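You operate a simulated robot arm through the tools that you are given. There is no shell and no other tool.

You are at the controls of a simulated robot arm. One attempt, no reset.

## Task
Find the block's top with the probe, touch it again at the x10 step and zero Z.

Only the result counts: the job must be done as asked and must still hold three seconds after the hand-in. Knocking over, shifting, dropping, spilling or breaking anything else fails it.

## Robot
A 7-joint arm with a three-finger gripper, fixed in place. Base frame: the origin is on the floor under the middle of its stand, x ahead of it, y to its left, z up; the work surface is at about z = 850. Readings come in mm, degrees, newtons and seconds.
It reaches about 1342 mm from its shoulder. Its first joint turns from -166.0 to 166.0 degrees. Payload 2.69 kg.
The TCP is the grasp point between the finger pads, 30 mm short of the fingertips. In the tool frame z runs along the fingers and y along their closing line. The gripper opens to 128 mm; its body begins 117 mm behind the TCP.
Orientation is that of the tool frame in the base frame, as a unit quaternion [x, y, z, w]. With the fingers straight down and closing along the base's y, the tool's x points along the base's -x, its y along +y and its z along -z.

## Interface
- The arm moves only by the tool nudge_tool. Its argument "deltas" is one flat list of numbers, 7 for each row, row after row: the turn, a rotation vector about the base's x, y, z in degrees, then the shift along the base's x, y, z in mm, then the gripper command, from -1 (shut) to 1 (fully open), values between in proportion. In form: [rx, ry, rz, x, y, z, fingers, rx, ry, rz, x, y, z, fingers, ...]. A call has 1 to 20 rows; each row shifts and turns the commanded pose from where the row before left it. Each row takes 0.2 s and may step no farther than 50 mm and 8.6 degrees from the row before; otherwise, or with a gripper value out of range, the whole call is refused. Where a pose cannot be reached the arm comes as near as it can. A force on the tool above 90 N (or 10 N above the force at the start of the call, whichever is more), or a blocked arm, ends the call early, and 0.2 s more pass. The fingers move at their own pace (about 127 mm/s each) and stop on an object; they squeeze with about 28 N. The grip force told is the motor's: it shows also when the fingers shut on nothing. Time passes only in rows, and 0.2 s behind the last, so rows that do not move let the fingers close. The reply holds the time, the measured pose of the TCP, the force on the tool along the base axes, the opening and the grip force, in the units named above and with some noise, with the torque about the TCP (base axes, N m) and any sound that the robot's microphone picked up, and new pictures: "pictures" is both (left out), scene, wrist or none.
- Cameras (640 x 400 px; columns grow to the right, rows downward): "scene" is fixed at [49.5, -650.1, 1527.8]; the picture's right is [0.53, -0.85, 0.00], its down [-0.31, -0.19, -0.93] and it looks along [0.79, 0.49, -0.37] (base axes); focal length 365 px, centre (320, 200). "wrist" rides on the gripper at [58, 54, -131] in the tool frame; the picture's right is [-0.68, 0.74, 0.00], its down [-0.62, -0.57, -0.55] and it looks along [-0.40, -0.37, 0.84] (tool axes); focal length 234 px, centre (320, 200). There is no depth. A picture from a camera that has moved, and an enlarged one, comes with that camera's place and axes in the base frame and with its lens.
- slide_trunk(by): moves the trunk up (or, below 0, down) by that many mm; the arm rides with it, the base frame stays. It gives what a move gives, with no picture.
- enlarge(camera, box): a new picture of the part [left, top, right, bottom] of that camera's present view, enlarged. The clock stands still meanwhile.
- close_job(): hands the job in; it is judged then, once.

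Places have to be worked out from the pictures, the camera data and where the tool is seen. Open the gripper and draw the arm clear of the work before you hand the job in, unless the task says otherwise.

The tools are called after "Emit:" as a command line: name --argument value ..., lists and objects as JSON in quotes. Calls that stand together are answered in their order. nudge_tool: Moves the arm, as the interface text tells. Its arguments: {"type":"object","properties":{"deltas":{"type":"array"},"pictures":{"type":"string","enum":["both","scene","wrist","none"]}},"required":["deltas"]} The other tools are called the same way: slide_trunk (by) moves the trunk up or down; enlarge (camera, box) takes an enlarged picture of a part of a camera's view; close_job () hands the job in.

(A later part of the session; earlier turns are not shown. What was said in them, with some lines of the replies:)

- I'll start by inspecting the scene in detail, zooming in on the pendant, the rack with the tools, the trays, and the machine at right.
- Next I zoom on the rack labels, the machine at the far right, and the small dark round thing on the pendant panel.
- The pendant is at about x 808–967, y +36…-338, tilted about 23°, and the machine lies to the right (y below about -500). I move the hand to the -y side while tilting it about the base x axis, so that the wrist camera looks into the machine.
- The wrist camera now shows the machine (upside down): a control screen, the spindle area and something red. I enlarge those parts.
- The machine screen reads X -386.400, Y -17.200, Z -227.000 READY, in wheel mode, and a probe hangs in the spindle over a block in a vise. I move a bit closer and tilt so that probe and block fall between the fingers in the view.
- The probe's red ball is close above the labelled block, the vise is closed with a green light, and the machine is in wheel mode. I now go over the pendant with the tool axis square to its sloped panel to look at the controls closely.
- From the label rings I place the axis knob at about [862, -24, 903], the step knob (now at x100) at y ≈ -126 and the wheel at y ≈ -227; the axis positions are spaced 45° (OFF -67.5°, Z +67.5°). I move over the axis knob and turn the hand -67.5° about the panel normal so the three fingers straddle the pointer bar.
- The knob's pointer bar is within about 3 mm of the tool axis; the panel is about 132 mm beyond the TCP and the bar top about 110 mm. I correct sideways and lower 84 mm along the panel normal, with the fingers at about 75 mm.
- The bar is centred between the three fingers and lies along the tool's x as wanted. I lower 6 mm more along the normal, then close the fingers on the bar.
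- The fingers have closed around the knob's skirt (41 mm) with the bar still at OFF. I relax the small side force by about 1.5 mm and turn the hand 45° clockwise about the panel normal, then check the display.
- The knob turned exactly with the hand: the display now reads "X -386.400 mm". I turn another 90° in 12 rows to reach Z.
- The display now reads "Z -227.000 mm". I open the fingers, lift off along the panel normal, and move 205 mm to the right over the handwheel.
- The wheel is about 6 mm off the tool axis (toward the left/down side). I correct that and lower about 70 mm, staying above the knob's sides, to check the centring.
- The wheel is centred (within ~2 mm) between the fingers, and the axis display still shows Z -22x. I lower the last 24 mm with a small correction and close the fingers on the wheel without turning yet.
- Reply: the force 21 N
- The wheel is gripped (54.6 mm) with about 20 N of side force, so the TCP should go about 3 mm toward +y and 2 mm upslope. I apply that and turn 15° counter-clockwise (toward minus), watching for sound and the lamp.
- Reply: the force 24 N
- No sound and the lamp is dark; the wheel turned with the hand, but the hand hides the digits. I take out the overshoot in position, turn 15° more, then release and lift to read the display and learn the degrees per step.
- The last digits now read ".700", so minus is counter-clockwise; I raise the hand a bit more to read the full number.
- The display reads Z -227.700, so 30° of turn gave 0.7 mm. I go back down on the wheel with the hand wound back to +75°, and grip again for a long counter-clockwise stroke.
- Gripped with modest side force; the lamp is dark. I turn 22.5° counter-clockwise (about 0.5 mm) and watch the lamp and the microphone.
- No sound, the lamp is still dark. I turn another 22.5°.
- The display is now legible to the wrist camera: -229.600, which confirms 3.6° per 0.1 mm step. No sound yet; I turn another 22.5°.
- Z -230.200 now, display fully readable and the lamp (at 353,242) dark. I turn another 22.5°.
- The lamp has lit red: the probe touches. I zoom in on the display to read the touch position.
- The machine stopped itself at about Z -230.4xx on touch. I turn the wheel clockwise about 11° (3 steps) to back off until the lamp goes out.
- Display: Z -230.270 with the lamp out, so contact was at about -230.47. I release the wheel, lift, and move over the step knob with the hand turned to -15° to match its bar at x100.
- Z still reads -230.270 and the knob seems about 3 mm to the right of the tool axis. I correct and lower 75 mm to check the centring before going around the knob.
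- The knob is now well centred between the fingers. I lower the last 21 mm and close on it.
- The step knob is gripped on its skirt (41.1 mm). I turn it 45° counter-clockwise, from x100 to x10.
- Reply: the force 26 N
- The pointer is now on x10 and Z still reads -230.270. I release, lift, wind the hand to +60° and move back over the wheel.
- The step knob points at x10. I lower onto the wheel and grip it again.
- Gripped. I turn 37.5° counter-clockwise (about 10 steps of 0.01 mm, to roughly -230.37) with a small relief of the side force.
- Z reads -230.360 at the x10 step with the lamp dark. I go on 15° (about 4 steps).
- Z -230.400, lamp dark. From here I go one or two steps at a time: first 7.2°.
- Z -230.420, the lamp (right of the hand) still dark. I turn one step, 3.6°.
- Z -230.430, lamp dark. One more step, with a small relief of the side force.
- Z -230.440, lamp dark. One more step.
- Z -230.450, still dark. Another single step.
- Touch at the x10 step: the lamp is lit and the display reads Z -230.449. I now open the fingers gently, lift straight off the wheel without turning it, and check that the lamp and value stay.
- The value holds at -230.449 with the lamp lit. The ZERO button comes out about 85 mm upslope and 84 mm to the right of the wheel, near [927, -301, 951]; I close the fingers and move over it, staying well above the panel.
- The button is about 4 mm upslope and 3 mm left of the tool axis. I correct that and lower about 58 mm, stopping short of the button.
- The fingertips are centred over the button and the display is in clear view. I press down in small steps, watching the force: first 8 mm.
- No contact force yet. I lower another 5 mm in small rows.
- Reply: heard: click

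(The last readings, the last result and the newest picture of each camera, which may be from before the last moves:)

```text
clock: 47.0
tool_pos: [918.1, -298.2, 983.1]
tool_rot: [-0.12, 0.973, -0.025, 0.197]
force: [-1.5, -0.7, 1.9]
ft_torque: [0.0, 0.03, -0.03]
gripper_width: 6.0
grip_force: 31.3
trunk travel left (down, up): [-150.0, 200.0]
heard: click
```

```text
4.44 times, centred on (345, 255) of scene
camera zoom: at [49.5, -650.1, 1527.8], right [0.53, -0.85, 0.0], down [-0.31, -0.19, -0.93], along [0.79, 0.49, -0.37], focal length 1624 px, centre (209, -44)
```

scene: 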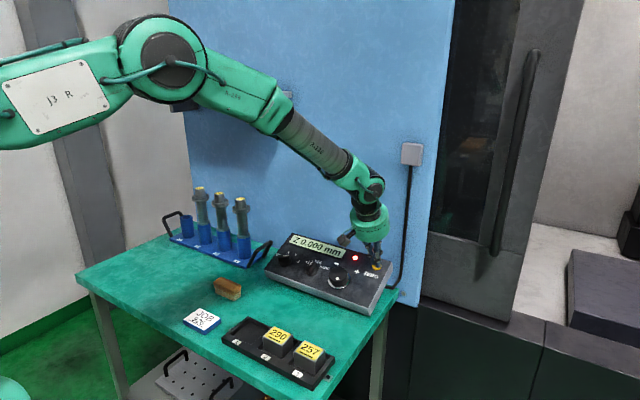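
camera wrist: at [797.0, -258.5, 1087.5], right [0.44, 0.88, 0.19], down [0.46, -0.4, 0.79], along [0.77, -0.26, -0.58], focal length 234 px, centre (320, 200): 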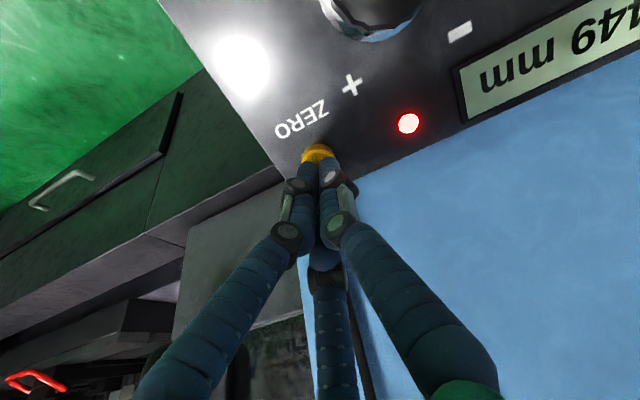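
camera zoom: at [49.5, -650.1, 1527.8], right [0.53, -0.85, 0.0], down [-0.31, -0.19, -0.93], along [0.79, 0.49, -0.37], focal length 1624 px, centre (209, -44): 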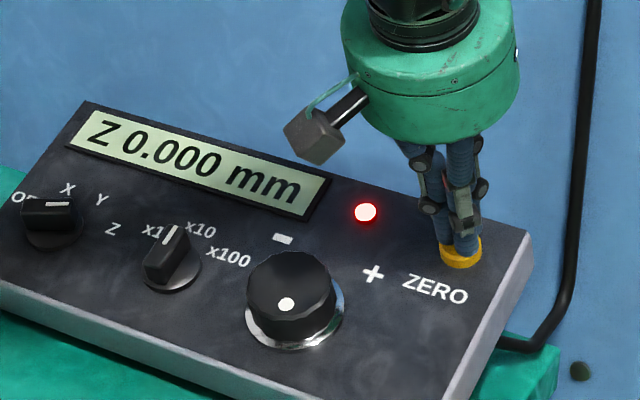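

A click was heard and the display reads Z 0.000 with the lamp still lit. I lift straight off the button, then draw the arm back clear of the bench and open the gripper.

Emit:
nudge_tool --deltas '[0, 0, 0, -7.8, 0, 18.4, -1, 0, 0, 0, -15.6, 0, 36.8, -1, 0, 0, 0, -19.4, 0, 46, -1, 0, 0, 0, -40, 20, 20, 0, 0, 0, 0, -40, 20, 20, 1, 0, 0, 0, -40, 20, 20, 1, 0, 0, 0, -40, 20, 20, 1, 0, 0, 0, -40, 20, 20, 1]' --pictures "both"

Emit:
enlarge --camera "scene" --box '[260, 210, 400, 310]'

```text
clock: 48.8
tool_pos: [672.6, -198.4, 1184.8]
tool_rot: [-0.119, 0.973, -0.025, 0.197]
force: [0.1, -0.3, 0.1]
ft_torque: [0.04, 0.04, 0.0]
gripper_width: 128.0
grip_force: 0.1
trunk travel left (down, up): [-150.0, 200.0]
camera wrist: at [557.8, -158.4, 1278.4], right [0.44, 0.88, 0.19], down [0.46, -0.4, 0.79], along [0.77, -0.26, -0.58], focal length 234 px, centre (320, 200)
```

scene: 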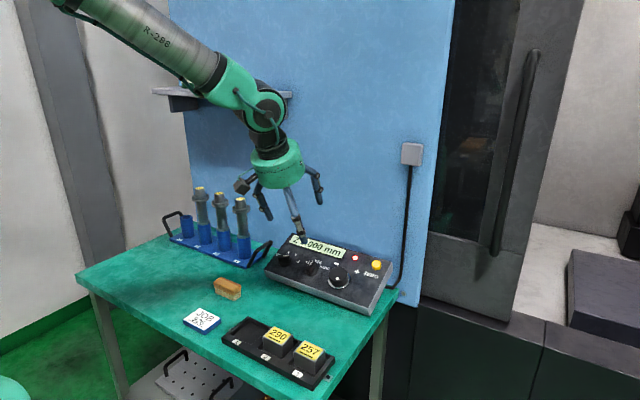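
wrist: 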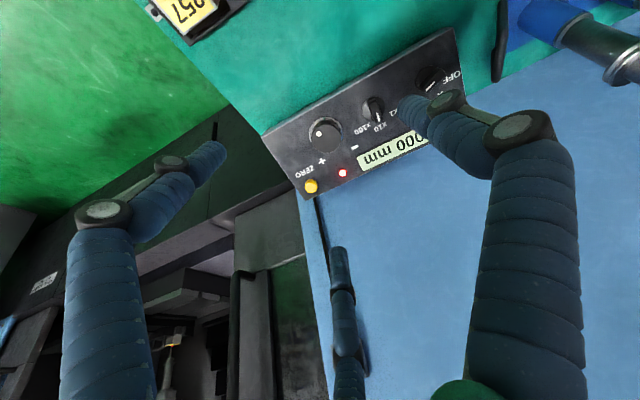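

```text
4.00 times, centred on (330, 260) of scene
camera zoom: at [49.5, -650.1, 1527.8], right [0.53, -0.85, 0.0], down [-0.31, -0.19, -0.93], along [0.79, 0.49, -0.37], focal length 1462 px, centre (280, -40)
```

zoom: 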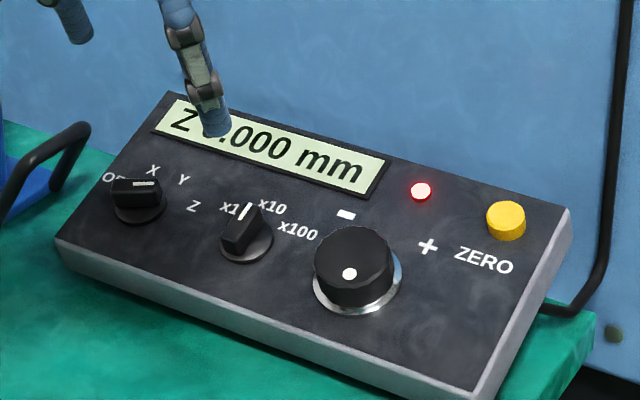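

The display shows 0.000 and the lamp is lit after the release. I draw the arm further back and up, and check once more that everything stands as before.

Emit:
nudge_tool --deltas '[0, 0, 0, -20, 40, 20, 1, 0, 0, 0, -20, 40, 20, 1, 0, 0, 0, -10, 40, 20, 1, 0, 0, 0, 0, 40, 20, 1, 0, 0, 0, 0, 40, 20, 1, 0, 0, 0, 0, 0, 0, 1]' --pictures "both"

Emit:
enlarge --camera "scene" --box '[250, 210, 410, 310]'

```text
clock: 50.2
tool_pos: [627.2, 6.7, 1281.5]
tool_rot: [-0.12, 0.973, -0.024, 0.196]
force: [0.5, -0.1, 1.1]
ft_torque: [-0.04, 0.0, 0.0]
gripper_width: 127.9
grip_force: 0.1
trunk travel left (down, up): [-150.0, 200.0]
camera wrist: at [512.4, 45.9, 1375.9], right [0.44, 0.88, 0.18], down [0.46, -0.4, 0.79], along [0.77, -0.26, -0.58], focal length 234 px, centre (320, 200)
```

scene: 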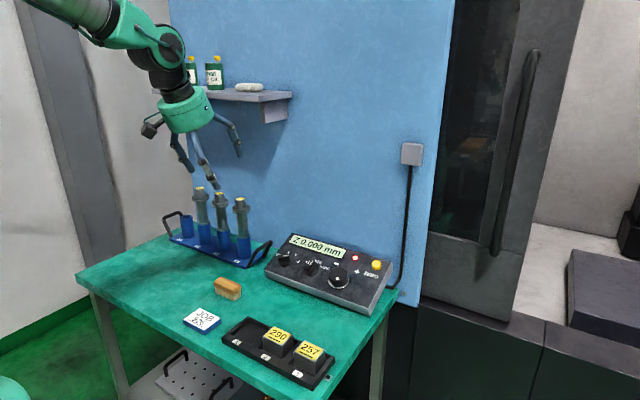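
wrist: 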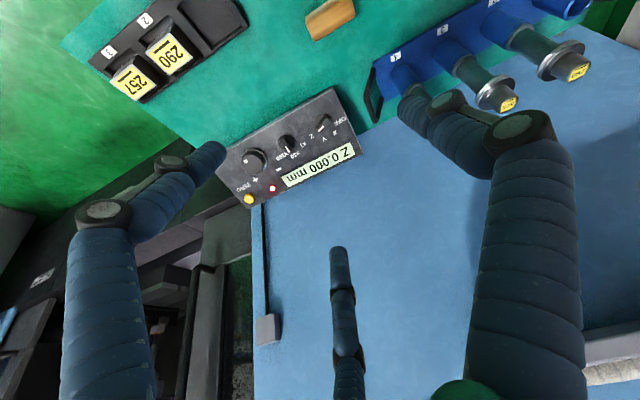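

```text
4.00 times, centred on (330, 260) of scene
camera zoom: at [49.5, -650.1, 1527.8], right [0.53, -0.85, 0.0], down [-0.31, -0.19, -0.93], along [0.79, 0.49, -0.37], focal length 1462 px, centre (280, -40)
```

zoom: 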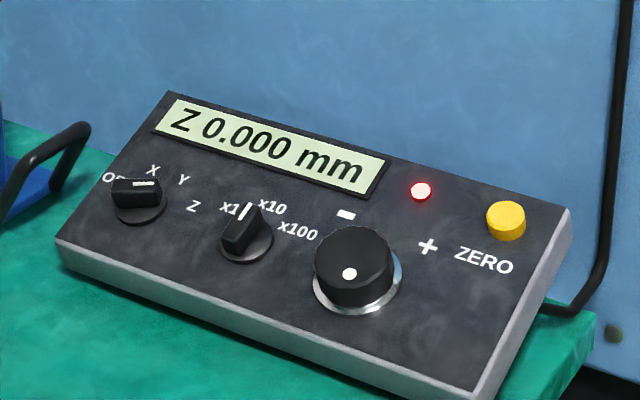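

The display reads Z 0.000 at the x10 touch with the probe lamp lit. The arm is clear with the gripper open, and nothing else has moved. I hand the job in.

Emit:
close_job

```text
The job is handed in.
```

The block's top has been found with the probe and touched again at the x10 step. Z is zeroed there, and the job is handed in.

- **First touch:** I approached at x100. The probe lamp lit and the axis stopped at about Z -230.47, then I backed off to -230.270.
- **Second touch:** I approached in single 0.01 mm steps at x10. The lamp lit with the display at Z -230.449.
- **Zero:** I pressed ZERO once, heard a click, and the display changed to Z 0.000 mm.

The probe was left resting on the block with its lamp lit. The axis knob is on Z and the step knob on x10. The gripper is open and the arm is clear of the bench. In the last pictures the rack, blocks, job card and pendant look undisturbed. After zeroing I did not look closely at the probe and block in the machine; I relied on the pendant lamp and display.
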